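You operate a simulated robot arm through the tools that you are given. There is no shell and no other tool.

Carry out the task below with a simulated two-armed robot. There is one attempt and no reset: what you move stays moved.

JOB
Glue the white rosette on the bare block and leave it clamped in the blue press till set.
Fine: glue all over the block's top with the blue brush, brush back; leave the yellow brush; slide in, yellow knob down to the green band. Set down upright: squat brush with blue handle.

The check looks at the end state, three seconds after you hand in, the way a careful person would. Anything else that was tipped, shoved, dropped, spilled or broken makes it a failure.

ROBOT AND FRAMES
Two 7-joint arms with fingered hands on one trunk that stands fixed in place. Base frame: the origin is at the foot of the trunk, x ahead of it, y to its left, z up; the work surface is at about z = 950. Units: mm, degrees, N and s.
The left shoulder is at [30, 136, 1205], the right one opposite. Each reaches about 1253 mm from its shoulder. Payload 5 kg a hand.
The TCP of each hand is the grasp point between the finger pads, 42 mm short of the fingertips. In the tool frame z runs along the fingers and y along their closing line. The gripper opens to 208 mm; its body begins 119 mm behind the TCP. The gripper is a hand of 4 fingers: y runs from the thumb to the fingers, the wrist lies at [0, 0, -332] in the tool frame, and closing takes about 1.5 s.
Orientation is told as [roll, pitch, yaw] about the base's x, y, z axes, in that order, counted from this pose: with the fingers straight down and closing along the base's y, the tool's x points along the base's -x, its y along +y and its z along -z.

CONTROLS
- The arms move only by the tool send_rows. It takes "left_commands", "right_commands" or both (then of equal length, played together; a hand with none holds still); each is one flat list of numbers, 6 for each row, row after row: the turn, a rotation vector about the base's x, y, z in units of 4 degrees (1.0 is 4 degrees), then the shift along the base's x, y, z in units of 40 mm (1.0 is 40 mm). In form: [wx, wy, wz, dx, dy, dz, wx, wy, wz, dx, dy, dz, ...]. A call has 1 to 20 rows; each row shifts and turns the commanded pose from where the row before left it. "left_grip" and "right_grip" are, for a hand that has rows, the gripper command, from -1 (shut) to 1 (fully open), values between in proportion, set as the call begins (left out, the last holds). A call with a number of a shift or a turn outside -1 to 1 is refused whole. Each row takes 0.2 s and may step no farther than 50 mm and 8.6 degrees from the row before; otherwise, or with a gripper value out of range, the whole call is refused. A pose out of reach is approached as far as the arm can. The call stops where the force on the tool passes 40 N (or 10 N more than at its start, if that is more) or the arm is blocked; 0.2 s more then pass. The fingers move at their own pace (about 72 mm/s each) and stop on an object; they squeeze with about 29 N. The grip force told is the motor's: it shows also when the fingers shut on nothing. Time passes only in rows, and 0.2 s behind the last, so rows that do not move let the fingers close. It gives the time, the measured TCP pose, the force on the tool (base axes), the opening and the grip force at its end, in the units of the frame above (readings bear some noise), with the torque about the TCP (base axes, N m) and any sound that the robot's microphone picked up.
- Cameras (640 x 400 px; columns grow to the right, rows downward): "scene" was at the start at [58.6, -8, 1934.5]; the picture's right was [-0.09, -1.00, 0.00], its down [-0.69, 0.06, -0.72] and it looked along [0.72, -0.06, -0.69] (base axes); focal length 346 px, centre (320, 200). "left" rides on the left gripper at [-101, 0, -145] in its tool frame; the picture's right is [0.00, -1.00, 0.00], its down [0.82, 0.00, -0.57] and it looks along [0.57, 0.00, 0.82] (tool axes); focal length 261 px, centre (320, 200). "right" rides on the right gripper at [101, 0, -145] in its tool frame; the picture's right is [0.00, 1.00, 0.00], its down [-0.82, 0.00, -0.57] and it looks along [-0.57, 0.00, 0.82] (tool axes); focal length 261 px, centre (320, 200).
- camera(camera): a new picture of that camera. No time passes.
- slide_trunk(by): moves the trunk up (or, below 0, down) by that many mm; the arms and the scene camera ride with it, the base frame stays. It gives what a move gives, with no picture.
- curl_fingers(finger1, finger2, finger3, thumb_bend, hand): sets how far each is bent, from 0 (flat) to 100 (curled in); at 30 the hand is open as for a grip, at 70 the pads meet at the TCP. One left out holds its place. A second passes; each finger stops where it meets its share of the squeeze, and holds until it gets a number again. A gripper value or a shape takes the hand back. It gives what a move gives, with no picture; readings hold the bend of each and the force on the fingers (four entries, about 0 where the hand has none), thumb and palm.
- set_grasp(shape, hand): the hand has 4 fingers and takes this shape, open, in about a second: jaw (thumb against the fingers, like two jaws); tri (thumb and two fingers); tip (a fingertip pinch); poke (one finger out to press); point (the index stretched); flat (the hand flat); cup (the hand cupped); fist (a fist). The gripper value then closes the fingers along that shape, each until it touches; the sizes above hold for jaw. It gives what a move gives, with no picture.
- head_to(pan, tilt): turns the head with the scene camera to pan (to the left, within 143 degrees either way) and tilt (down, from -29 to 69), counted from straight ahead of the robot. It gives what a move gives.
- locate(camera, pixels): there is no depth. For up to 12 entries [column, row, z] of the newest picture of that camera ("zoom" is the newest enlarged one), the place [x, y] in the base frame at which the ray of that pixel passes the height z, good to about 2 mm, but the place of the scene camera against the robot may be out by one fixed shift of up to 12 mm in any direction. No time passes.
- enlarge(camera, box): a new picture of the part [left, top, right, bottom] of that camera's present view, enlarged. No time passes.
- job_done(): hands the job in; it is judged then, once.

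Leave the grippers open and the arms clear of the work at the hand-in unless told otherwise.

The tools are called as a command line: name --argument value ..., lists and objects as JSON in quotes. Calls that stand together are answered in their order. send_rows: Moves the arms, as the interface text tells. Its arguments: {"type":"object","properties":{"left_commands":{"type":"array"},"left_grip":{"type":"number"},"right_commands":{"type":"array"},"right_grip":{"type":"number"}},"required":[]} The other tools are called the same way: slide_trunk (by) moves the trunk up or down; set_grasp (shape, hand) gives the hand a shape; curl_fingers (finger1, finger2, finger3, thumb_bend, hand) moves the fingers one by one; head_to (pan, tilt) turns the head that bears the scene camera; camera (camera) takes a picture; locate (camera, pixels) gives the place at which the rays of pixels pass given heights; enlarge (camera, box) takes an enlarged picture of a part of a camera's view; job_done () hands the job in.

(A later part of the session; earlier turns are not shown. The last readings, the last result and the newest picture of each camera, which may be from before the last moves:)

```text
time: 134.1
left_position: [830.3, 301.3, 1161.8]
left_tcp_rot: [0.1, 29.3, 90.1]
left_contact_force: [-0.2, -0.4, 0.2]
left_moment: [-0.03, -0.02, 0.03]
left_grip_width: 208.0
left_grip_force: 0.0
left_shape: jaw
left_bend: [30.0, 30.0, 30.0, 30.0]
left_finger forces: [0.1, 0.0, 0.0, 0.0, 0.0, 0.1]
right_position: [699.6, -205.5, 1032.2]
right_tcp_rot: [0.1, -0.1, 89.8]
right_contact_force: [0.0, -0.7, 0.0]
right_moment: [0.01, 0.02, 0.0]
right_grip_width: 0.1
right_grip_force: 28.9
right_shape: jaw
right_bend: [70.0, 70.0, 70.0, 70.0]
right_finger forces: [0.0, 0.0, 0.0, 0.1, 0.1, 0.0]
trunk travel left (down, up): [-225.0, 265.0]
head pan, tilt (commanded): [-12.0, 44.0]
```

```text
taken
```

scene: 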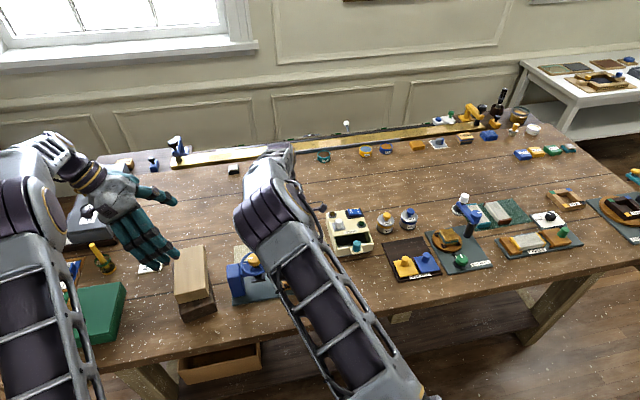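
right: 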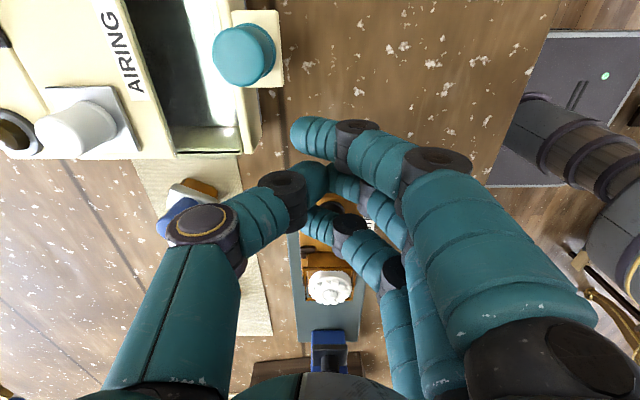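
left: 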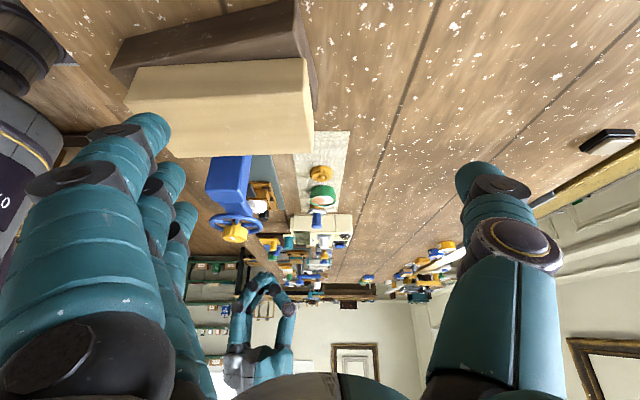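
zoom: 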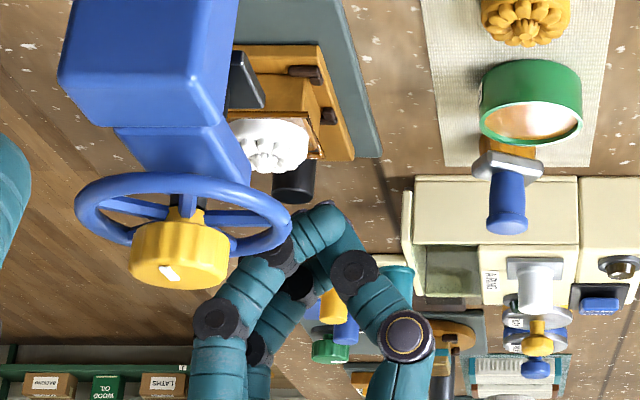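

The closed hand is behind the black knob. I lower 6 mm more and push slowly toward +y until I feel the knob.

send_rows --right_commands '[0, 0, 0, 0, 0, -0.15, 0, 0, 0, 0, 0.1, 0, 0, 0, 0, 0, 0.1, 0, 0, 0, 0, 0, 0.1, 0, 0, 0, 0, 0, 0, 0]'

enlarge --camera "left" --box '[240, 180, 320, 240]'

enlarge --camera "right" --box '[280, 180, 400, 320]'

```text
time: 135.3
left_position: [830.1, 301.7, 1162.4]
left_tcp_rot: [0.0, 29.2, 90.0]
left_contact_force: [-0.8, 0.1, 0.0]
left_moment: [0.02, -0.02, 0.02]
left_grip_width: 207.7
left_grip_force: 0.0
left_shape: jaw
left_bend: [30.0, 30.0, 30.0, 30.0]
left_finger forces: [0.1, 0.0, 0.0, 0.0, 0.0, 0.0]
right_position: [701.6, -194.8, 1024.8]
right_tcp_rot: [0.1, 0.0, 89.9]
right_contact_force: [0.6, -1.3, 0.3]
right_moment: [0.04, -0.01, -0.02]
right_grip_width: 0.2
right_grip_force: 29.0
right_shape: jaw
right_bend: [70.0, 70.0, 70.0, 70.0]
right_finger forces: [0.0, 0.0, 1.1, 0.0, 0.1, 0.1]
trunk travel left (down, up): [-225.0, 265.0]
head pan, tilt (commanded): [-12.0, 44.0]
```

```text
6.67 times, centred on (280, 210) of left
```

zoom: 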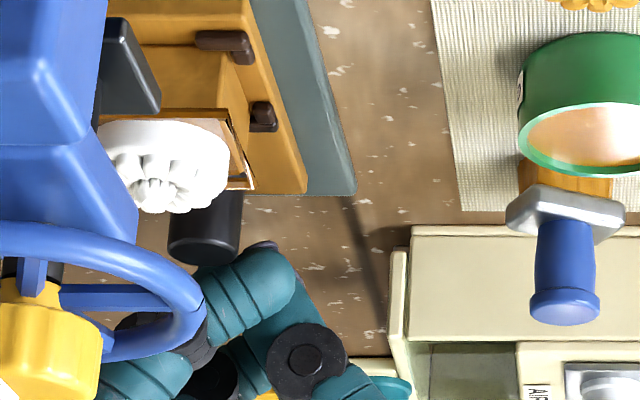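

```text
2.86 times, centred on (340, 250) of right
```

zoom: 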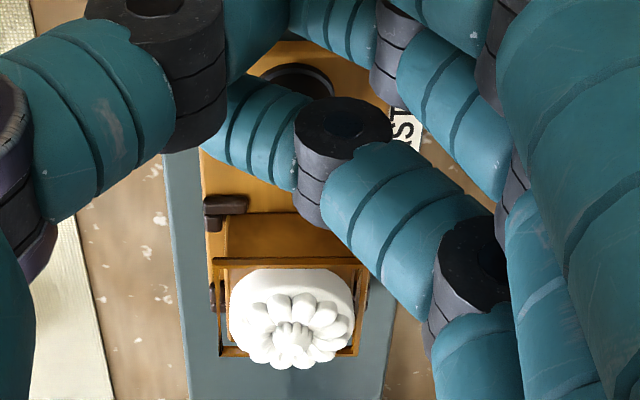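

Finger touches the knob (about 1 N). I push on 20 mm slowly and look.

send_rows --right_commands '[0, 0, 0, 0, 0.1, 0, 0, 0, 0, 0, 0.1, 0, 0, 0, 0, 0, 0.1, 0, 0, 0, 0, 0, 0.1, 0, 0, 0, 0, 0, 0.1, 0]'

enlarge --camera "left" --box '[220, 160, 320, 240]'

enlarge --camera "right" --box '[280, 180, 400, 320]'

```text
time: 136.5
left_position: [829.6, 301.2, 1162.9]
left_tcp_rot: [0.0, 29.2, 89.9]
left_contact_force: [0.1, -0.7, 0.4]
left_moment: [0.03, 0.0, 0.0]
left_grip_width: 207.7
left_grip_force: 0.1
left_shape: jaw
left_bend: [30.0, 30.0, 30.0, 30.0]
left_finger forces: [0.0, 0.1, 0.1, 0.0, 0.1, 0.1]
right_position: [700.8, -173.4, 1025.9]
right_tcp_rot: [0.0, -0.1, 89.8]
right_contact_force: [1.9, -0.6, 0.8]
right_moment: [0.02, -0.04, -0.1]
right_grip_width: 0.0
right_grip_force: 28.4
right_shape: jaw
right_bend: [70.0, 70.0, 70.0, 70.0]
right_finger forces: [0.1, 0.1, 1.4, 0.0, 0.0, 0.1]
trunk travel left (down, up): [-225.0, 265.0]
head pan, tilt (commanded): [-12.0, 44.0]
```

```text
5.00 times, centred on (270, 200) of left
```

zoom: 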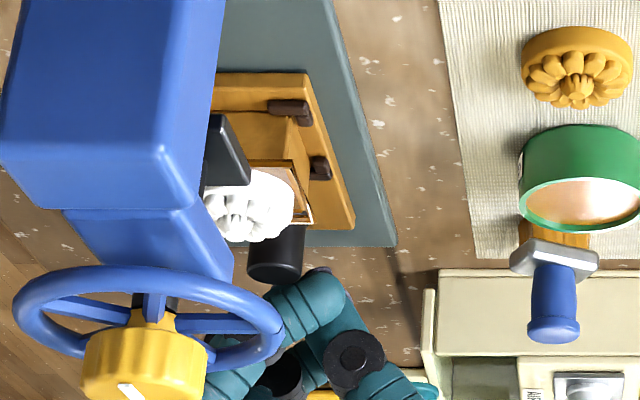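

```text
2.86 times, centred on (340, 250) of right
```

zoom: 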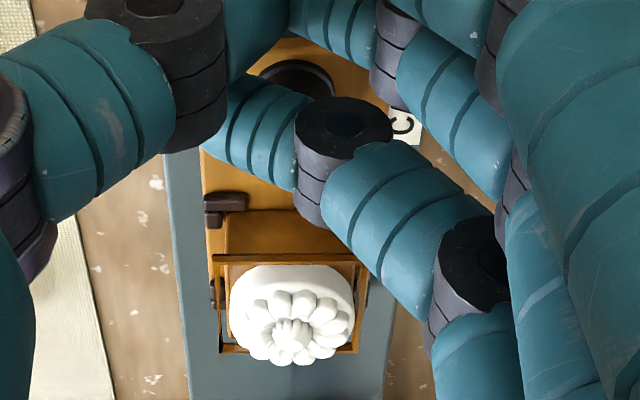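

The sled slides smoothly with ~2 N and the rosette stays put. I push on another 60 mm.

send_rows --right_commands '[0, 0, 0, 0, 0.125, 0, 0, 0, 0, 0, 0.125, 0, 0, 0, 0, 0, 0.125, 0, 0, 0, 0, 0, 0.125, 0, 0, 0, 0, 0, 0.125, 0, 0, 0, 0, 0, 0.125, 0, 0, 0, 0, 0, 0.125, 0, 0, 0, 0, 0, 0.125, 0, 0, 0, 0, 0, 0.125, 0, 0, 0, 0, 0, 0.125, 0, 0, 0, 0, 0, 0.125, 0, 0, 0, 0, 0, 0.125, 0]'

enlarge --camera "left" --box '[200, 140, 320, 240]'

camera --camera "right"

```text
time: 139.1
left_position: [829.8, 301.0, 1162.5]
left_tcp_rot: [-0.1, 29.2, 90.0]
left_contact_force: [0.0, 0.0, -0.1]
left_moment: [0.03, -0.03, 0.02]
left_grip_width: 208.3
left_grip_force: 0.0
left_shape: jaw
left_bend: [30.0, 30.0, 30.0, 30.0]
left_finger forces: [0.0, 0.1, 0.0, 0.0, 0.0, 0.0]
right_position: [699.5, -112.7, 1026.6]
right_tcp_rot: [0.1, -0.1, 89.9]
right_contact_force: [1.3, -1.0, 2.1]
right_moment: [0.07, -0.03, -0.05]
right_grip_width: 0.0
right_grip_force: 29.3
right_shape: jaw
right_bend: [70.0, 70.0, 70.0, 70.0]
right_finger forces: [0.0, 0.0, 2.6, 0.0, 0.0, 0.1]
trunk travel left (down, up): [-225.0, 265.0]
head pan, tilt (commanded): [-12.0, 44.0]
```

```text
4.00 times, centred on (260, 190) of left
```

zoom: 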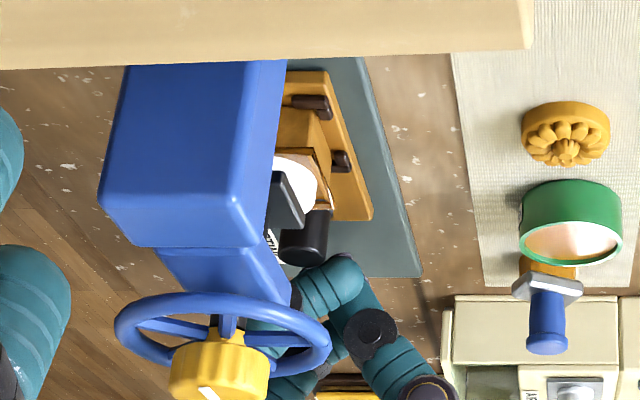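

```text
taken
```

right: 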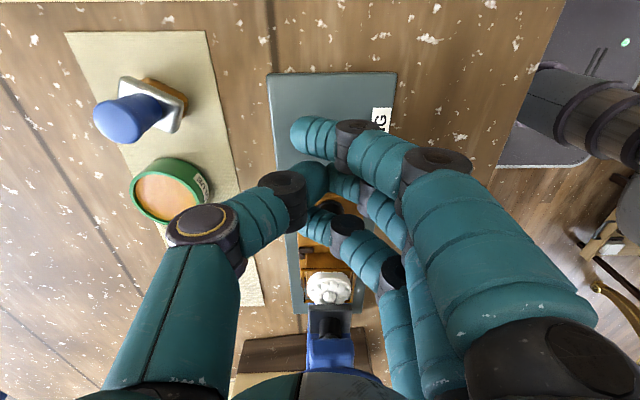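

The rosette is entering under the foot. I push 20 mm more in small steps.

send_rows --right_commands '[0, 0, 0, 0, 0.1, 0, 0, 0, 0, 0, 0.1, 0, 0, 0, 0, 0, 0.1, 0, 0, 0, 0, 0, 0.1, 0, 0, 0, 0, 0, 0.1, 0]'

enlarge --camera "left" --box '[200, 140, 320, 240]'

enlarge --camera "right" --box '[270, 200, 390, 340]'

enlarge --camera "scene" --box '[220, 235, 340, 310]'

```text
time: 140.3
left_position: [830.5, 300.9, 1162.4]
left_tcp_rot: [-0.1, 29.2, 90.1]
left_contact_force: [-0.3, -0.4, 0.1]
left_moment: [0.0, -0.01, -0.02]
left_grip_width: 207.9
left_grip_force: 0.0
left_shape: jaw
left_bend: [30.0, 30.0, 30.0, 30.0]
left_finger forces: [0.0, 0.0, 0.1, 0.1, 0.1, 0.0]
right_position: [700.3, -93.6, 1027.4]
right_tcp_rot: [0.2, -0.2, 89.8]
right_contact_force: [0.5, -0.3, 0.5]
right_moment: [-0.04, 0.04, 0.01]
right_grip_width: 0.2
right_grip_force: 28.9
right_shape: jaw
right_bend: [70.0, 70.0, 70.0, 70.0]
right_finger forces: [0.0, 0.0, 0.7, 0.0, 0.1, 0.1]
trunk travel left (down, up): [-225.0, 265.0]
head pan, tilt (commanded): [-12.0, 44.0]
```

```text
4.00 times, centred on (260, 190) of left
```

zoom: 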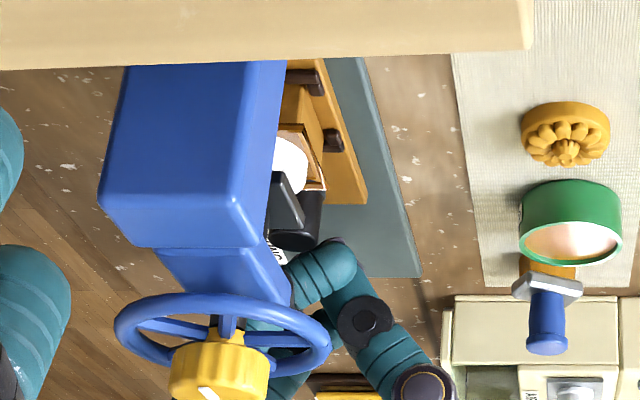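

```text
2.86 times, centred on (330, 270) of right
```

zoom: 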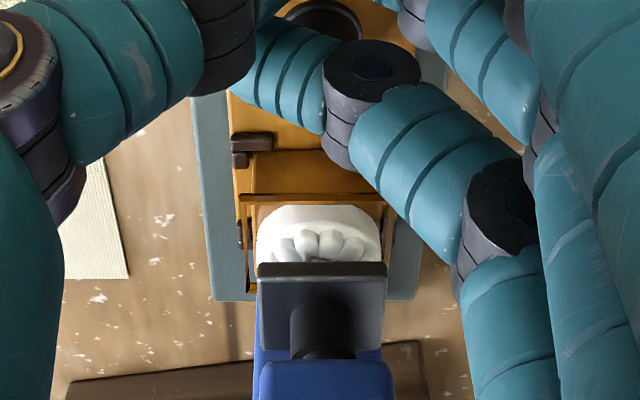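

```text
5.33 times, centred on (280, 272) of scene
```

zoom: 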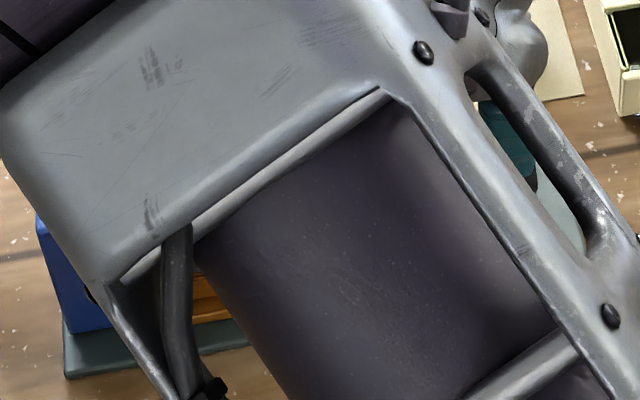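

Aligned under the foot in x. I push the last millimetres and feel for the stop.

send_rows --right_commands '[0, 0, 0, 0, 0.075, 0, 0, 0, 0, 0, 0.075, 0, 0, 0, 0, 0, 0, 0]'

send_rows --right_commands '[0, 0, 0, 0, 0.05, 0, 0, 0, 0, 0, 0, 0]'

send_rows --right_commands '[0, 0, 0, 0, 0.05, 0, 0, 0, 0, 0, 0, 0]'

enlarge --camera "right" --box '[270, 200, 390, 340]'

enlarge --camera "left" --box '[250, 150, 310, 220]'

```text
time: 141.1
left_position: [830.5, 302.1, 1164.5]
left_tcp_rot: [0.0, 29.3, 90.0]
left_contact_force: [-0.1, 0.1, 0.0]
left_moment: [0.01, -0.03, 0.01]
left_grip_width: 207.5
left_grip_force: 0.0
left_shape: jaw
left_bend: [30.0, 30.0, 30.0, 30.0]
left_finger forces: [0.0, 0.0, 0.0, 0.0, 0.0, 0.0]
right_position: [698.6, -87.8, 1026.0]
right_tcp_rot: [0.2, -0.1, 89.9]
right_contact_force: [1.6, -3.2, 4.4]
right_moment: [0.02, 0.0, -0.02]
right_grip_width: 0.0
right_grip_force: 29.4
right_shape: jaw
right_bend: [70.0, 70.0, 70.0, 70.0]
right_finger forces: [0.1, 0.1, 5.0, 0.0, 0.1, 0.0]
trunk travel left (down, up): [-225.0, 265.0]
head pan, tilt (commanded): [-12.0, 44.0]
```

```text
time: 141.7
left_position: [830.8, 301.5, 1163.3]
left_tcp_rot: [-0.1, 29.2, 90.0]
left_contact_force: [-0.4, 0.2, 0.1]
left_moment: [0.0, 0.01, -0.01]
left_grip_width: 207.9
left_grip_force: 0.0
left_shape: jaw
left_bend: [30.0, 30.0, 30.0, 30.0]
left_finger forces: [0.1, 0.0, 0.1, 0.0, 0.0, 0.0]
right_position: [700.4, -85.6, 1025.6]
right_tcp_rot: [0.1, -0.1, 89.9]
right_contact_force: [1.8, -4.8, 4.8]
right_moment: [0.04, -0.04, -0.07]
right_grip_width: 0.1
right_grip_force: 28.9
right_shape: jaw
right_bend: [70.0, 70.0, 70.0, 70.0]
right_finger forces: [0.0, 0.0, 6.2, 0.0, 0.1, 0.1]
trunk travel left (down, up): [-225.0, 265.0]
head pan, tilt (commanded): [-12.0, 44.0]
```

```text
time: 142.3
left_position: [829.9, 303.1, 1163.2]
left_tcp_rot: [0.1, 29.2, 89.9]
left_contact_force: [0.8, -0.3, 0.5]
left_moment: [0.03, 0.0, -0.02]
left_grip_width: 208.0
left_grip_force: 0.0
left_shape: jaw
left_bend: [30.0, 30.0, 30.0, 30.0]
left_finger forces: [0.1, 0.0, 0.1, 0.1, 0.0, 0.0]
right_position: [700.1, -83.2, 1026.6]
right_tcp_rot: [0.2, -0.2, 89.8]
right_contact_force: [2.1, -4.8, 4.1]
right_moment: [0.05, -0.06, -0.11]
right_grip_width: 0.0
right_grip_force: 28.6
right_shape: jaw
right_bend: [70.0, 70.0, 70.0, 70.0]
right_finger forces: [0.0, 0.0, 6.6, 0.0, 0.1, 0.0]
trunk travel left (down, up): [-225.0, 265.0]
head pan, tilt (commanded): [-12.0, 44.0]
```

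```text
2.86 times, centred on (330, 270) of right
```

zoom: 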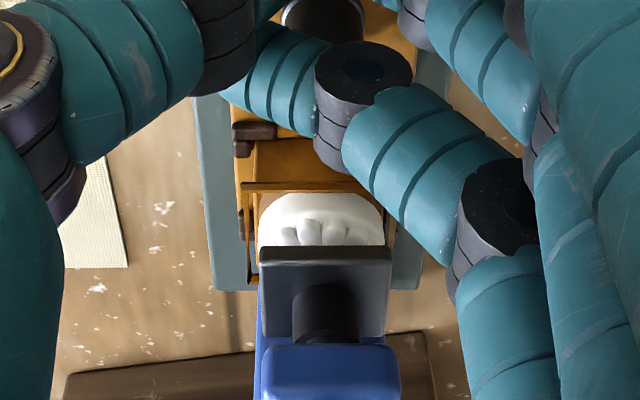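

```text
5.71 times, centred on (280, 185) of left
```

zoom: 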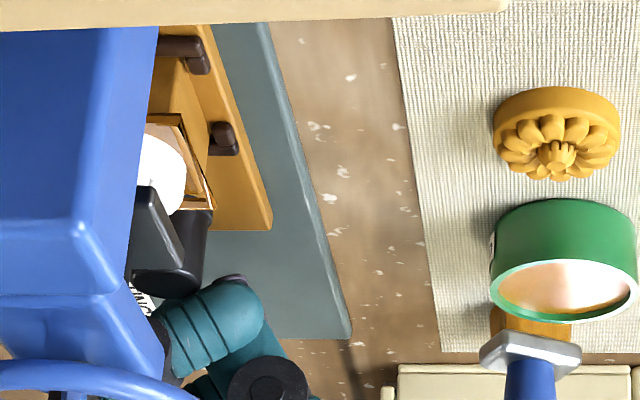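

The sled has reached its stop (about 106 mm travelled; the finger force rose to 6 N while the sled stayed). I back off along −y, then rise.

send_rows --right_commands '[0, 0, 0, 0, -0.15, 0, 0, 0, 0, 0, -0.3, 0, 0, 0, 0, 0, -0.5, 0, 0, 0, 0, 0, -0.3, 0.5, 0, 0, 0, 0, 0, 0.8, 0, 0, 0, 0, 0, 0.8, 0, 0, 0, 0, 0, 0.8, 0, 0, 0, 0, 0, 0.8]'

camera --camera "right"

enlarge --camera "right" --box '[260, 100, 390, 300]'

camera --camera "scene"

```text
time: 144.1
left_position: [830.0, 301.0, 1162.2]
left_tcp_rot: [0.0, 29.3, 90.0]
left_contact_force: [-0.8, -0.3, 1.2]
left_moment: [0.03, -0.03, 0.0]
left_grip_width: 207.8
left_grip_force: 0.2
left_shape: jaw
left_bend: [30.0, 30.0, 30.0, 30.0]
left_finger forces: [0.1, 0.1, 0.1, 0.0, 0.0, 0.0]
right_position: [697.1, -134.5, 1175.4]
right_tcp_rot: [0.1, -0.1, 89.9]
right_contact_force: [-1.0, -0.3, -0.4]
right_moment: [0.01, -0.06, -0.03]
right_grip_width: 0.0
right_grip_force: 28.7
right_shape: jaw
right_bend: [70.0, 70.0, 70.0, 70.0]
right_finger forces: [0.0, 0.0, 0.0, 0.0, 0.0, 0.1]
trunk travel left (down, up): [-225.0, 265.0]
head pan, tilt (commanded): [-12.0, 44.0]
```

```text
taken
```

right: 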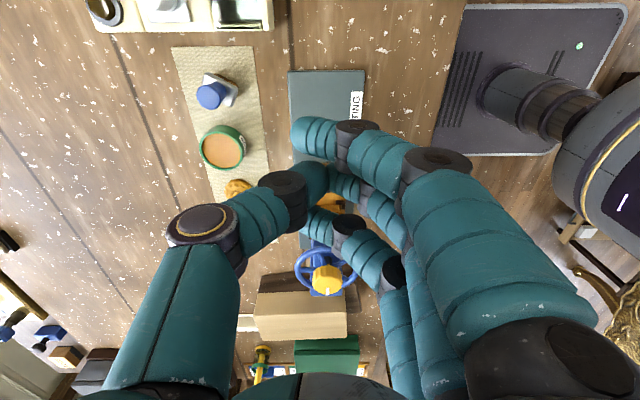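

```text
2.00 times, centred on (325, 200) of right
```

zoom: 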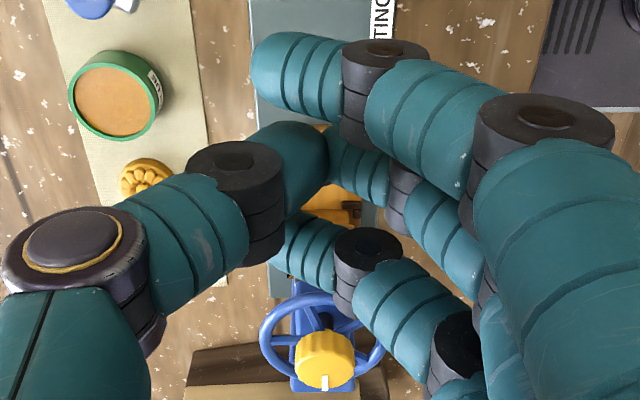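

```text
taken
```

scene: 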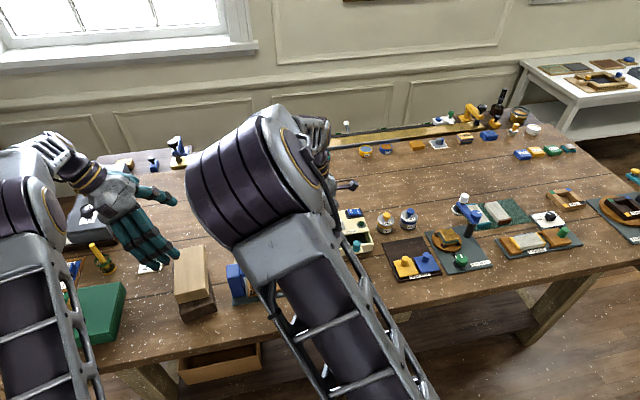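

I now look at the press from the low right-front again to see foot, rosette and any green band. First open the hand and go to the viewing pose.

send_rows --right_commands '[0, 0, -1, -0.35, 0.03, -0.05, 0, 0, -1, -0.35, 0.03, -0.05, 0, 0, -1, -0.35, 0.03, -0.05, 0, 0, -1, -0.35, 0.03, -0.05, 0, 0, -1, -0.35, 0.03, -0.05, 0, 0, -1, -0.35, 0.03, -0.05, 0, 0, -1, -0.35, 0.03, -0.05, 0, 0, -1, -0.35, 0.03, -0.05, 0, 0, -1, -0.35, 0.03, -0.05, 0, 0, -1, -0.35, 0.03, -0.05]' --right_grip 1

send_rows --right_commands '[0.745, -0.625, 0, 0, 0, -0.12, 0.745, -0.625, 0, 0, 0, -0.12, 0.745, -0.625, 0, 0, 0, -0.12, 0.745, -0.625, 0, 0, 0, -0.12, 0.745, -0.625, 0, 0, 0, -0.12, 0.745, -0.625, 0, 0, 0, -0.12, 0.745, -0.625, 0, 0, 0, -0.12, 0.745, -0.625, 0, 0, 0, -0.12, 0.745, -0.625, 0, 0, 0, -0.12]'

camera --camera "right"

```text
time: 146.3
left_position: [830.8, 301.6, 1162.5]
left_tcp_rot: [-0.1, 29.3, 90.0]
left_contact_force: [-0.2, -0.3, -0.4]
left_moment: [-0.01, -0.04, 0.03]
left_grip_width: 207.7
left_grip_force: 0.1
left_shape: jaw
left_bend: [30.0, 30.0, 30.0, 30.0]
left_finger forces: [0.0, 0.1, 0.1, 0.1, 0.1, 0.0]
right_position: [559.8, -121.9, 1154.8]
right_tcp_rot: [0.1, 0.0, 49.7]
right_contact_force: [0.0, 0.2, 1.0]
right_moment: [0.01, -0.02, -0.01]
right_grip_width: 207.7
right_grip_force: 0.1
right_shape: jaw
right_bend: [30.0, 30.0, 30.0, 30.0]
right_finger forces: [0.0, 0.1, 0.0, 0.1, 0.0, 0.1]
trunk travel left (down, up): [-225.0, 265.0]
head pan, tilt (commanded): [-12.0, 44.0]
```

```text
time: 148.3
left_position: [830.5, 300.0, 1163.5]
left_tcp_rot: [0.0, 29.1, 89.9]
left_contact_force: [0.0, -0.6, 1.0]
left_moment: [0.04, 0.01, -0.01]
left_grip_width: 207.7
left_grip_force: 0.0
left_shape: jaw
left_bend: [30.0, 30.0, 30.0, 30.0]
left_finger forces: [0.0, 0.0, 0.1, 0.0, 0.1, 0.0]
right_position: [561.1, -121.8, 1111.4]
right_tcp_rot: [0.2, -35.1, 49.8]
right_contact_force: [0.5, -0.6, -0.2]
right_moment: [0.07, 0.04, 0.01]
right_grip_width: 207.7
right_grip_force: 0.1
right_shape: jaw
right_bend: [30.0, 30.0, 30.0, 30.0]
right_finger forces: [0.0, 0.0, 0.0, 0.1, 0.0, 0.1]
trunk travel left (down, up): [-225.0, 265.0]
head pan, tilt (commanded): [-12.0, 44.0]
```

```text
taken
```

right: 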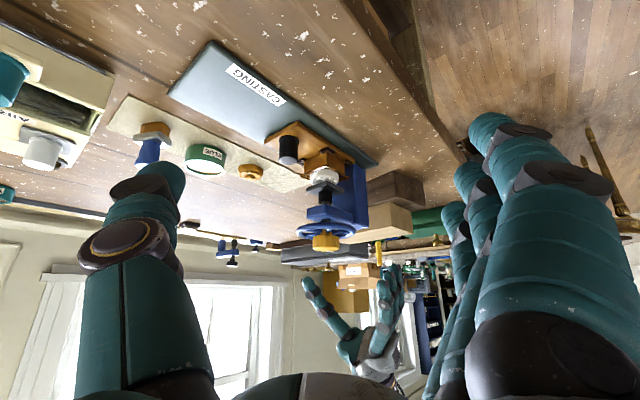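

The sled with block and rosette is under the foot. I enlarge that part.

enlarge --camera "right" --box '[265, 110, 385, 260]'

enlarge --camera "right" --box '[295, 150, 355, 215]'

enlarge --camera "right" --box '[120, 110, 280, 190]'

```text
2.67 times, centred on (325, 185) of right
```

zoom: 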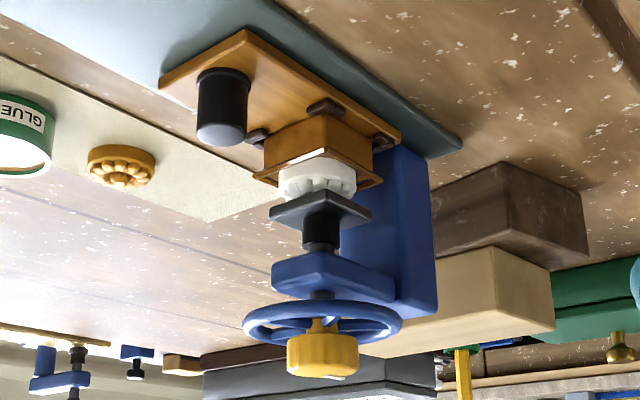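

```text
6.15 times, centred on (325, 182) of right
```

zoom: 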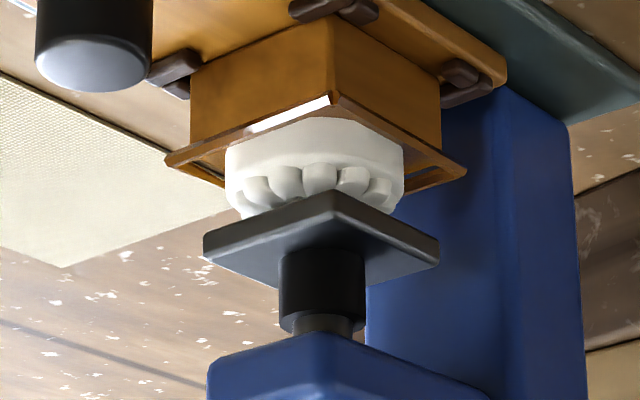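

```text
4.00 times, centred on (200, 150) of right
```

zoom: 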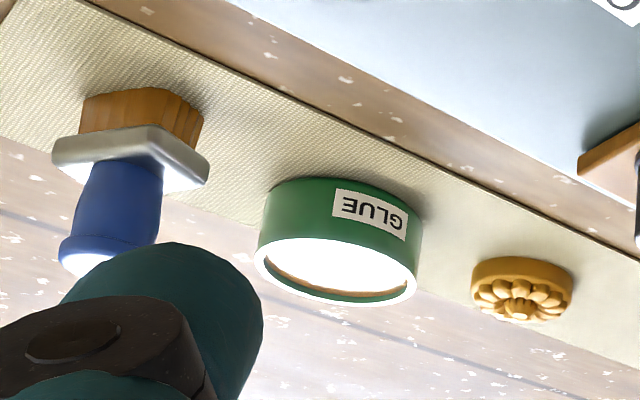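

The rosette sits flat on the block with the foot just above it. I enlarge wheel, shaft and knob once more to search for the green band.

enlarge --camera "right" --box '[300, 190, 360, 250]'

enlarge --camera "left" --box '[200, 200, 280, 250]'

```text
6.67 times, centred on (330, 220) of right
```

zoom: 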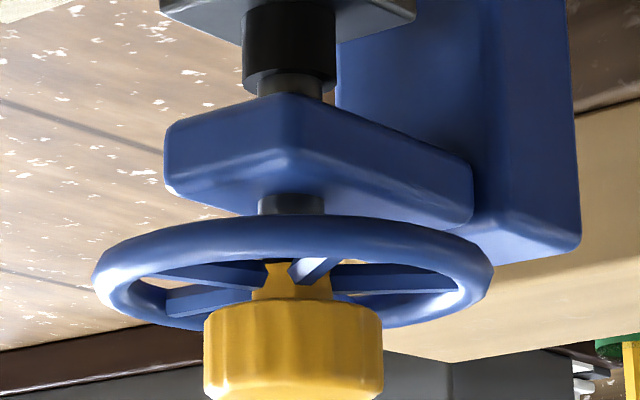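

```text
8.00 times, centred on (240, 225) of left
```

zoom: 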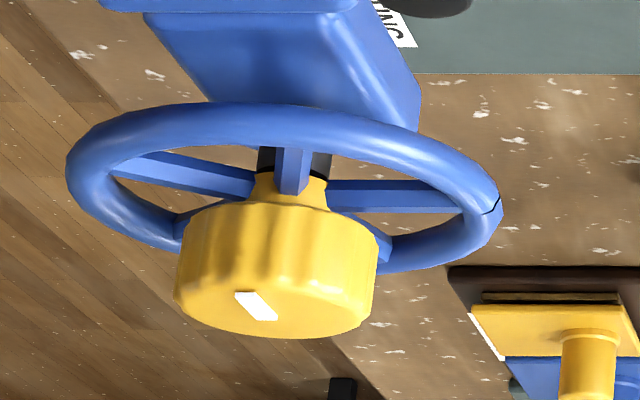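

No band visible yet; it may show when the screw moves. I now bring the right hand upright above the yellow knob at (690.5,42.5), z≈1210, yaw 90°.

send_rows --right_commands '[-0.745, 0.625, 0, 0, 0, 0.15, -0.745, 0.625, 0, 0, 0, 0.15, -0.745, 0.625, 0, 0, 0, 0.15, -0.745, 0.625, 0, 0, 0, 0.15, -0.745, 0.625, 0, 0, 0, 0.15, -0.745, 0.625, 0, 0, 0, 0.15, -0.745, 0.625, 0, 0, 0, 0.15, -0.745, 0.625, 0, 0, 0, 0.15, -0.745, 0.625, 0, 0, 0, 0.15]' --right_grip -0.3

send_rows --right_commands '[0, 0, 1, 0.32, 0.41, 0.12, 0, 0, 1, 0.32, 0.41, 0.12, 0, 0, 1, 0.32, 0.41, 0.12, 0, 0, 1, 0.32, 0.41, 0.12, 0, 0, 1, 0.32, 0.41, 0.12, 0, 0, 1, 0.32, 0.41, 0.12, 0, 0, 1, 0.32, 0.41, 0.12, 0, 0, 1, 0.32, 0.41, 0.12, 0, 0, 1, 0.32, 0.41, 0.12, 0, 0, 1, 0.32, 0.41, 0.12]'

camera --camera "right"

camera --camera "left"

```text
time: 150.3
left_position: [831.5, 302.3, 1161.0]
left_tcp_rot: [0.1, 29.2, 90.0]
left_contact_force: [-0.5, -0.6, -0.2]
left_moment: [-0.11, 0.0, -0.01]
left_grip_width: 208.1
left_grip_force: 0.1
left_shape: jaw
left_bend: [30.0, 30.0, 30.0, 30.0]
left_finger forces: [0.0, 0.1, 0.0, 0.1, 0.1, 0.0]
right_position: [559.6, -121.8, 1164.8]
right_tcp_rot: [0.1, 0.0, 49.9]
right_contact_force: [-0.1, 0.6, -0.4]
right_moment: [-0.08, 0.06, 0.05]
right_grip_width: 73.0
right_grip_force: 0.1
right_shape: jaw
right_bend: [73.0, 73.0, 73.0, 70.0]
right_finger forces: [0.0, 0.0, 0.0, 0.0, 0.0, 0.1]
trunk travel left (down, up): [-225.0, 265.0]
head pan, tilt (commanded): [-12.0, 44.0]
```

```text
time: 152.5
left_position: [830.3, 302.2, 1163.0]
left_tcp_rot: [0.0, 29.2, 90.0]
left_contact_force: [0.9, -0.2, -1.0]
left_moment: [-0.02, 0.03, 0.03]
left_grip_width: 208.0
left_grip_force: 0.0
left_shape: jaw
left_bend: [30.0, 30.0, 30.0, 30.0]
left_finger forces: [0.0, 0.1, 0.0, 0.0, 0.0, 0.1]
right_position: [687.6, 42.6, 1211.3]
right_tcp_rot: [0.1, 0.0, 89.8]
right_contact_force: [0.4, -0.5, 0.0]
right_moment: [0.0, 0.01, 0.02]
right_grip_width: 73.6
right_grip_force: 0.0
right_shape: jaw
right_bend: [73.0, 73.0, 73.0, 70.0]
right_finger forces: [0.1, 0.0, 0.1, 0.0, 0.0, 0.1]
trunk travel left (down, up): [-225.0, 265.0]
head pan, tilt (commanded): [-12.0, 44.0]
```

```text
taken
```

right: 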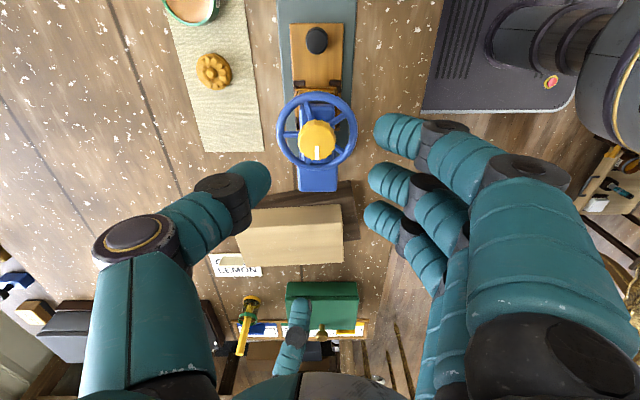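

```text
taken
```

left: 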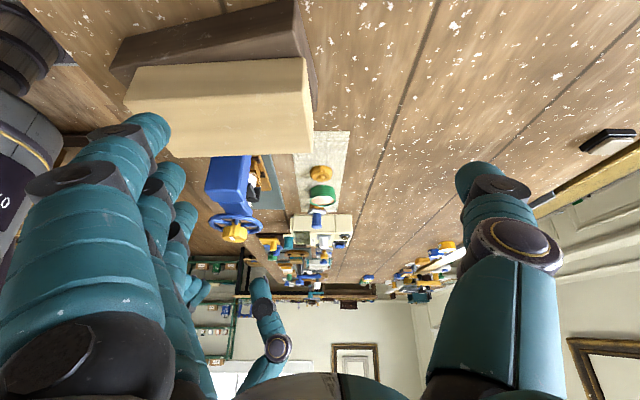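

The knob is at (317,140) with its white mark toward +y. I locate its centre precisely.

enlarge --camera "right" --box '[265, 85, 370, 195]'

locate --camera "right" --pixels '[[317, 142, 1107], [298, 141, 1105], [337, 141, 1105], [317, 131, 1072], [277, 130, 1068], [357, 130, 1068]]'

```text
3.64 times, centred on (318, 140) of right
```

zoom: 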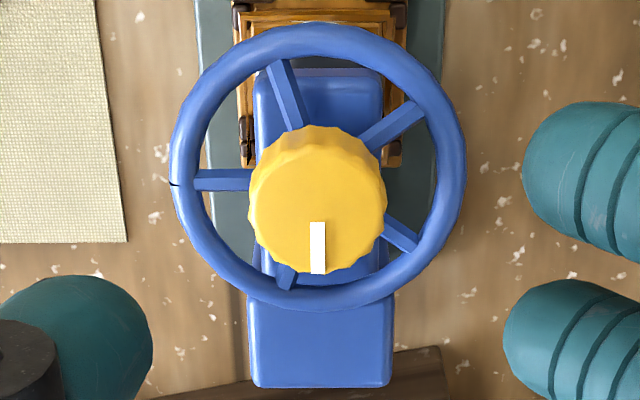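

```text
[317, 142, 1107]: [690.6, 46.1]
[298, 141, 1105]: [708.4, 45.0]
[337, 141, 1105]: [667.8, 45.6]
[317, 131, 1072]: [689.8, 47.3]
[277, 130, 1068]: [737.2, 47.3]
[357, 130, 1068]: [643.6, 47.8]
```

Knob centre ≈ (690,43), Ø 40, wheel Ø 94. I test how far the hand can yaw here: +40° more.

send_rows --right_commands '[0, 0, 1, 0, 0, 0, 0, 0, 1, 0, 0, 0, 0, 0, 1, 0, 0, 0, 0, 0, 1, 0, 0, 0, 0, 0, 1, 0, 0, 0, 0, 0, 1, 0, 0, 0, 0, 0, 1, 0, 0, 0, 0, 0, 1, 0, 0, 0, 0, 0, 1, 0, 0, 0, 0, 0, 1, 0, 0, 0]'

```text
time: 154.7
left_position: [830.6, 302.5, 1162.3]
left_tcp_rot: [0.0, 29.2, 90.0]
left_contact_force: [-0.3, -0.4, 0.4]
left_moment: [0.02, 0.0, 0.01]
left_grip_width: 207.9
left_grip_force: 0.1
left_shape: jaw
left_bend: [30.0, 30.0, 30.0, 30.0]
left_finger forces: [0.1, 0.0, 0.1, 0.0, 0.0, 0.0]
right_position: [688.1, 42.2, 1211.6]
right_tcp_rot: [0.1, -0.1, 129.9]
right_contact_force: [0.5, 0.4, 0.3]
right_moment: [0.02, 0.01, 0.0]
right_grip_width: 73.3
right_grip_force: 0.0
right_shape: jaw
right_bend: [73.0, 73.0, 73.0, 70.0]
right_finger forces: [0.0, 0.1, 0.0, 0.0, 0.1, 0.1]
trunk travel left (down, up): [-225.0, 265.0]
head pan, tilt (commanded): [-12.0, 44.0]
```

Yaw 130° is reachable. I descend over the knob to TCP z≈1130 (tips ≈1088, above the wheel spokes).

send_rows --right_commands '[0, 0, 0, 0.05, 0.02, -0.5, 0, 0, 0, 0, 0, -0.5, 0, 0, 0, 0, 0, -0.5, 0, 0, 0, 0, 0, -0.4, 0, 0, 0, 0, 0, 0]'

camera --camera "right"

enlarge --camera "left" --box '[190, 180, 290, 260]'

```text
time: 155.9
left_position: [829.7, 301.6, 1163.2]
left_tcp_rot: [0.0, 29.2, 90.0]
left_contact_force: [0.1, -0.2, -0.2]
left_moment: [0.01, 0.01, 0.01]
left_grip_width: 207.7
left_grip_force: 0.1
left_shape: jaw
left_bend: [30.0, 30.0, 30.0, 30.0]
left_finger forces: [0.1, 0.1, 0.1, 0.0, 0.0, 0.0]
right_position: [688.0, 42.2, 1137.9]
right_tcp_rot: [0.1, -0.1, 129.8]
right_contact_force: [0.0, -0.4, -0.2]
right_moment: [-0.01, -0.02, 0.03]
right_grip_width: 73.3
right_grip_force: 0.1
right_shape: jaw
right_bend: [73.0, 73.0, 73.0, 70.0]
right_finger forces: [0.0, 0.1, 0.0, 0.1, 0.0, 0.0]
trunk travel left (down, up): [-225.0, 265.0]
head pan, tilt (commanded): [-12.0, 44.0]
```

```text
taken
```

right: 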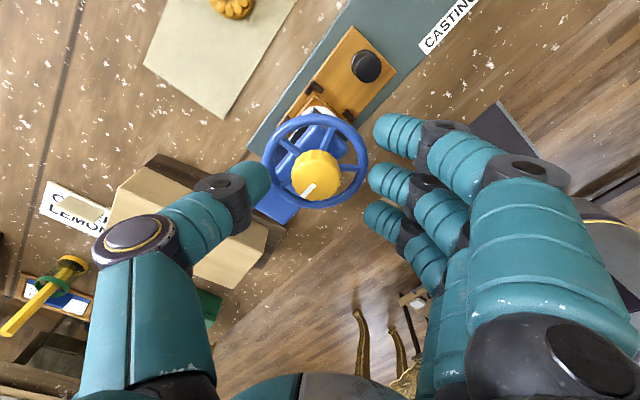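

```text
5.00 times, centred on (240, 220) of left
```

zoom: 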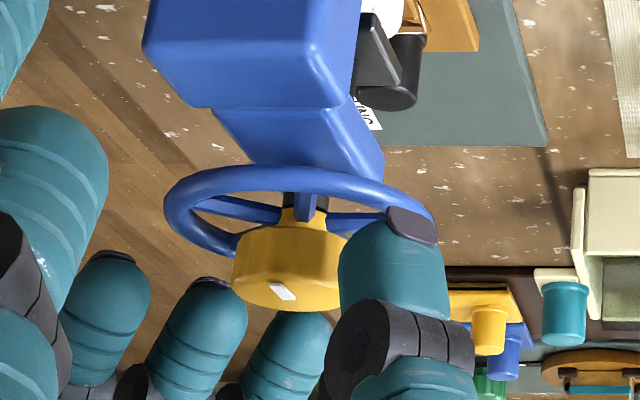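

The knob is centred between thumb and fingers. I lower 6 mm more and grip it.

send_rows --right_commands '[0, 0, 0, 0.05, 0.02, -0.15, 0, 0, 0, 0, 0, 0]'

send_rows --right_commands '[0, 0, 0, 0, 0, 0, 0, 0, 0, 0, 0, 0, 0, 0, 0, 0, 0, 0, 0, 0, 0, 0, 0, 0, 0, 0, 0, 0, 0, 0, 0, 0, 0, 0, 0, 0]' --right_grip -1

camera --camera "right"

enlarge --camera "left" --box '[190, 180, 290, 260]'

```text
time: 156.5
left_position: [830.4, 301.5, 1162.2]
left_tcp_rot: [0.0, 29.2, 90.0]
left_contact_force: [0.0, -0.1, -0.3]
left_moment: [-0.01, -0.02, 0.0]
left_grip_width: 208.0
left_grip_force: 0.1
left_shape: jaw
left_bend: [30.0, 30.0, 30.0, 30.0]
left_finger forces: [0.0, 0.0, 0.0, 0.0, 0.0, 0.1]
right_position: [690.7, 43.3, 1131.8]
right_tcp_rot: [0.1, -0.2, 129.8]
right_contact_force: [-0.5, -0.7, -0.7]
right_moment: [0.0, -0.03, 0.02]
right_grip_width: 73.3
right_grip_force: 0.0
right_shape: jaw
right_bend: [73.0, 73.0, 73.0, 70.0]
right_finger forces: [0.0, 0.1, 0.0, 0.0, 0.0, 0.1]
trunk travel left (down, up): [-225.0, 265.0]
head pan, tilt (commanded): [-12.0, 44.0]
```

```text
time: 157.9
left_position: [832.0, 302.1, 1160.9]
left_tcp_rot: [0.1, 29.2, 90.0]
left_contact_force: [0.2, -1.3, 0.4]
left_moment: [-0.03, -0.01, -0.04]
left_grip_width: 207.9
left_grip_force: 0.1
left_shape: jaw
left_bend: [30.0, 30.0, 30.0, 30.0]
left_finger forces: [0.1, 0.1, 0.1, 0.0, 0.0, 0.0]
right_position: [693.1, 44.8, 1131.9]
right_tcp_rot: [0.1, 0.0, 130.0]
right_contact_force: [10.0, 7.3, -1.5]
right_moment: [0.13, -0.15, -0.03]
right_grip_width: 14.5
right_grip_force: 29.4
right_shape: jaw
right_bend: [70.0, 72.0, 70.0, 70.0]
right_finger forces: [0.0, 12.0, 0.0, 0.1, 24.9, 0.0]
trunk travel left (down, up): [-225.0, 265.0]
head pan, tilt (commanded): [-12.0, 44.0]
```

```text
taken
```

right: 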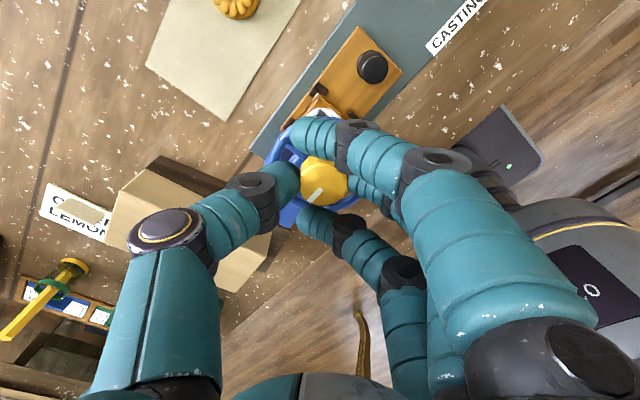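

```text
5.00 times, centred on (240, 220) of left
```

zoom: 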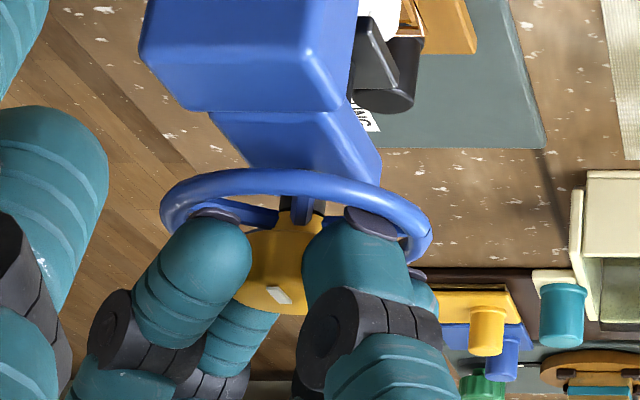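

Grip is on but lopsided (thumb 25 N, finger 12 N). I shift 4 mm toward the thumb side to balance, then turn 20° clockwise (−yaw) as a test.

send_rows --right_commands '[0, 0, 0, 0.075, 0.0625, 0, 0, 0, 0, 0, 0, 0]'

send_rows --right_commands '[0, 0, -1, 0.008, -0.01, 0, 0, 0, -1, 0.008, -0.01, 0, 0, 0, -1, 0.008, -0.01, 0, 0, 0, -1, 0.007, -0.011, 0, 0, 0, -1, 0.006, -0.011, 0]'

camera --camera "right"

enlarge --camera "left" --box '[190, 180, 290, 260]'

```text
time: 158.5
left_position: [831.0, 302.4, 1163.0]
left_tcp_rot: [0.1, 29.2, 90.0]
left_contact_force: [0.1, -0.3, -1.0]
left_moment: [0.05, -0.01, -0.04]
left_grip_width: 207.6
left_grip_force: 0.0
left_shape: jaw
left_bend: [30.0, 30.0, 30.0, 30.0]
left_finger forces: [0.0, 0.0, 0.0, 0.0, 0.0, 0.1]
right_position: [694.6, 46.4, 1129.9]
right_tcp_rot: [0.1, -0.1, 129.7]
right_contact_force: [3.8, 2.5, -1.9]
right_moment: [-0.1, 0.11, -0.06]
right_grip_width: 14.0
right_grip_force: 29.1
right_shape: jaw
right_bend: [70.0, 72.0, 70.0, 70.0]
right_finger forces: [0.1, 15.2, 0.0, 0.1, 20.0, 0.0]
trunk travel left (down, up): [-225.0, 265.0]
head pan, tilt (commanded): [-12.0, 44.0]
```

```text
time: 159.7
left_position: [830.9, 301.6, 1163.7]
left_tcp_rot: [-0.1, 29.2, 89.9]
left_contact_force: [-0.3, -0.5, -0.8]
left_moment: [-0.02, 0.04, -0.02]
left_grip_width: 207.8
left_grip_force: 0.1
left_shape: jaw
left_bend: [30.0, 30.0, 30.0, 30.0]
left_finger forces: [0.1, 0.0, 0.0, 0.1, 0.0, 0.0]
right_position: [696.6, 45.9, 1130.0]
right_tcp_rot: [0.2, 0.0, 109.7]
right_contact_force: [0.1, 0.8, -2.4]
right_moment: [-0.08, 0.4, 0.03]
right_grip_width: 13.4
right_grip_force: 28.9
right_shape: jaw
right_bend: [70.0, 72.0, 70.0, 70.0]
right_finger forces: [0.0, 16.8, 0.0, 0.1, 16.9, 0.0]
trunk travel left (down, up): [-225.0, 265.0]
head pan, tilt (commanded): [-12.0, 44.0]
```

```text
taken
```

right: 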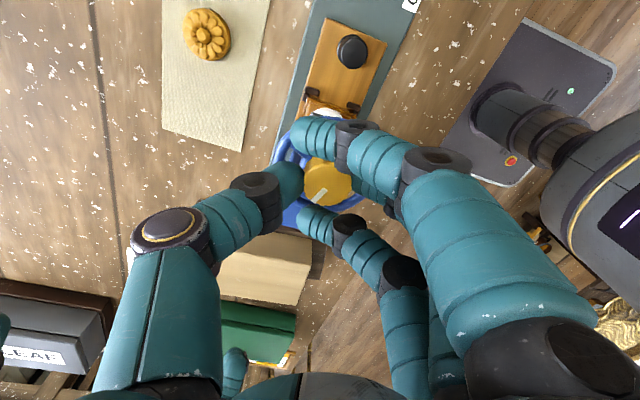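

```text
5.00 times, centred on (240, 220) of left
```

zoom: 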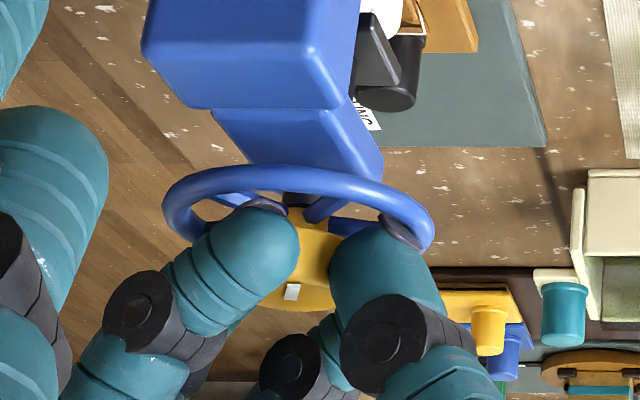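

The knob turns with the hand (mark keeps its place relative to the fingers) and the pull is slightly downward. I go on 72° clockwise, following the knob's axis.

send_rows --right_commands '[0, 0, -1, 0.0018, -0.013, 0, 0, 0, -1, 0.0018, -0.013, 0, 0, 0, -1, 0.0018, -0.013, 0, 0, 0, -1, 0.0018, -0.013, 0, 0, 0, -1, 0.0018, -0.013, 0, 0, 0, -1, 0.0018, -0.013, 0, 0, 0, -1, -0.0036, -0.0126, 0, 0, 0, -1, -0.0036, -0.0126, 0, 0, 0, -1, -0.0036, -0.0126, 0, 0, 0, -1, -0.0036, -0.0126, 0, 0, 0, -1, -0.0036, -0.0126, 0, 0, 0, -1, -0.0036, -0.0126, 0, 0, 0, -1, -0.0084, -0.01, 0, 0, 0, -1, -0.0084, -0.01, 0, 0, 0, -1, -0.0084, -0.01, 0, 0, 0, -1, -0.0084, -0.01, 0, 0, 0, -1, -0.0084, -0.01, 0, 0, 0, -1, -0.0084, -0.01, 0]'

camera --camera "right"

enlarge --camera "left" --box '[190, 160, 290, 260]'

```text
time: 163.5
left_position: [829.9, 301.3, 1162.3]
left_tcp_rot: [0.1, 29.1, 90.0]
left_contact_force: [0.1, 0.6, 0.2]
left_moment: [-0.02, -0.02, -0.03]
left_grip_width: 207.9
left_grip_force: 0.0
left_shape: jaw
left_bend: [30.0, 30.0, 30.0, 30.0]
left_finger forces: [0.0, 0.1, 0.0, 0.0, 0.0, 0.1]
right_position: [693.9, 37.0, 1130.6]
right_tcp_rot: [0.1, -0.1, 37.7]
right_contact_force: [-4.6, 2.3, -7.1]
right_moment: [0.21, 0.24, -0.01]
right_grip_width: 12.2
right_grip_force: 28.8
right_shape: jaw
right_bend: [70.0, 71.0, 70.0, 71.0]
right_finger forces: [0.0, 17.7, 0.0, 0.0, 13.1, 0.1]
trunk travel left (down, up): [-225.0, 265.0]
head pan, tilt (commanded): [-12.0, 44.0]
```

```text
taken
```

right: 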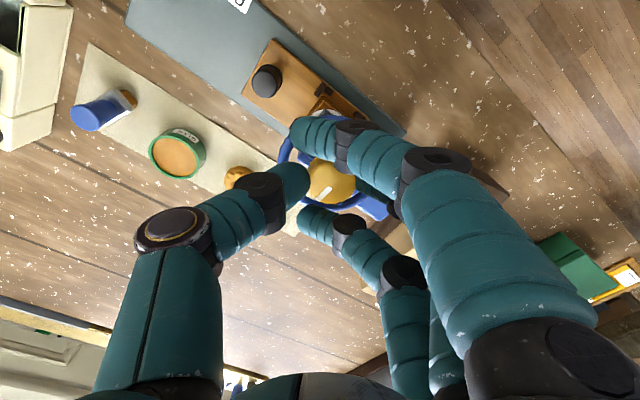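

```text
4.00 times, centred on (240, 210) of left
```

zoom: 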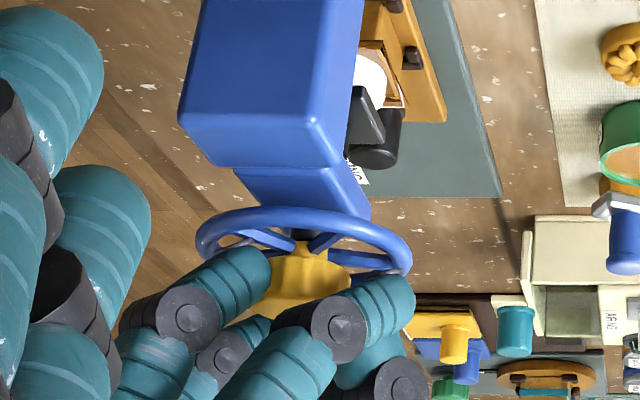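

Pull is now −7 N: the screw has gone down a little (≈3 mm per turn). I follow it down and keep turning 80° more.

send_rows --right_commands '[0, 0, 0, -0.02, 0.025, -0.02, 0, 0, -1, -0.0118, -0.0057, -0.001, 0, 0, -1, -0.0118, -0.0057, -0.001, 0, 0, -1, -0.0118, -0.0057, -0.001, 0, 0, -1, -0.0118, -0.0057, -0.001, 0, 0, -1, -0.0118, -0.0057, -0.001, 0, 0, -1, -0.013, -0.0014, -0.001, 0, 0, -1, -0.013, -0.0014, -0.001, 0, 0, -1, -0.013, -0.0014, -0.001, 0, 0, -1, -0.013, -0.0014, -0.001, 0, 0, -1, -0.013, -0.0014, -0.001, 0, 0, -1, -0.0127, 0.0032, -0.001, 0, 0, -1, -0.0127, 0.0032, -0.001, 0, 0, -1, -0.0127, 0.0032, -0.001, 0, 0, -1, -0.0127, 0.0032, -0.001, 0, 0, -1, -0.0127, 0.0032, -0.001, 0, 0, -1, -0.0109, 0.0073, -0.001, 0, 0, -1, -0.0109, 0.0073, -0.001, 0, 0, -1, -0.0109, 0.0073, -0.001, 0, 0, -1, -0.0109, 0.0073, -0.001]'

camera --camera "right"

enlarge --camera "left" --box '[190, 160, 290, 260]'

```text
time: 167.7
left_position: [832.0, 302.4, 1161.6]
left_tcp_rot: [0.0, 29.2, 90.0]
left_contact_force: [0.3, -0.4, 0.7]
left_moment: [-0.02, -0.02, 0.0]
left_grip_width: 207.9
left_grip_force: 0.0
left_shape: jaw
left_bend: [30.0, 30.0, 30.0, 30.0]
left_finger forces: [0.0, 0.1, 0.1, 0.0, 0.1, 0.0]
right_position: [684.0, 38.4, 1130.0]
right_tcp_rot: [0.1, -0.2, -38.1]
right_contact_force: [-10.0, 6.5, -15.5]
right_moment: [0.21, 0.29, 0.13]
right_grip_width: 12.1
right_grip_force: 28.9
right_shape: jaw
right_bend: [70.0, 71.0, 70.0, 71.0]
right_finger forces: [0.0, 13.7, 0.0, 0.0, 13.5, 0.1]
trunk travel left (down, up): [-225.0, 265.0]
head pan, tilt (commanded): [-12.0, 44.0]
```

```text
taken
```

right: 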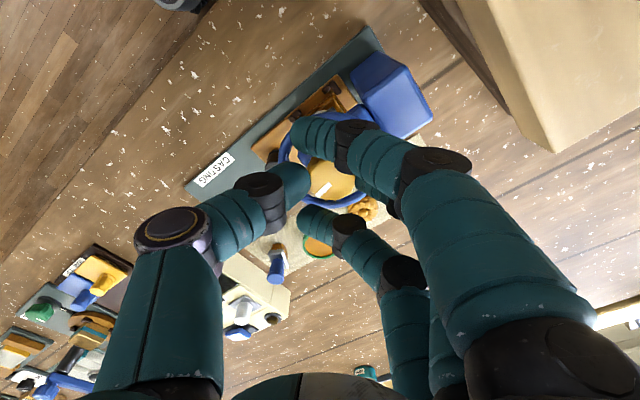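

```text
4.00 times, centred on (240, 210) of left
```

zoom: 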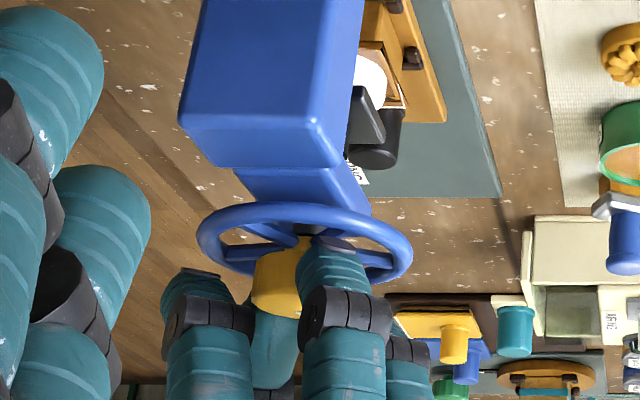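

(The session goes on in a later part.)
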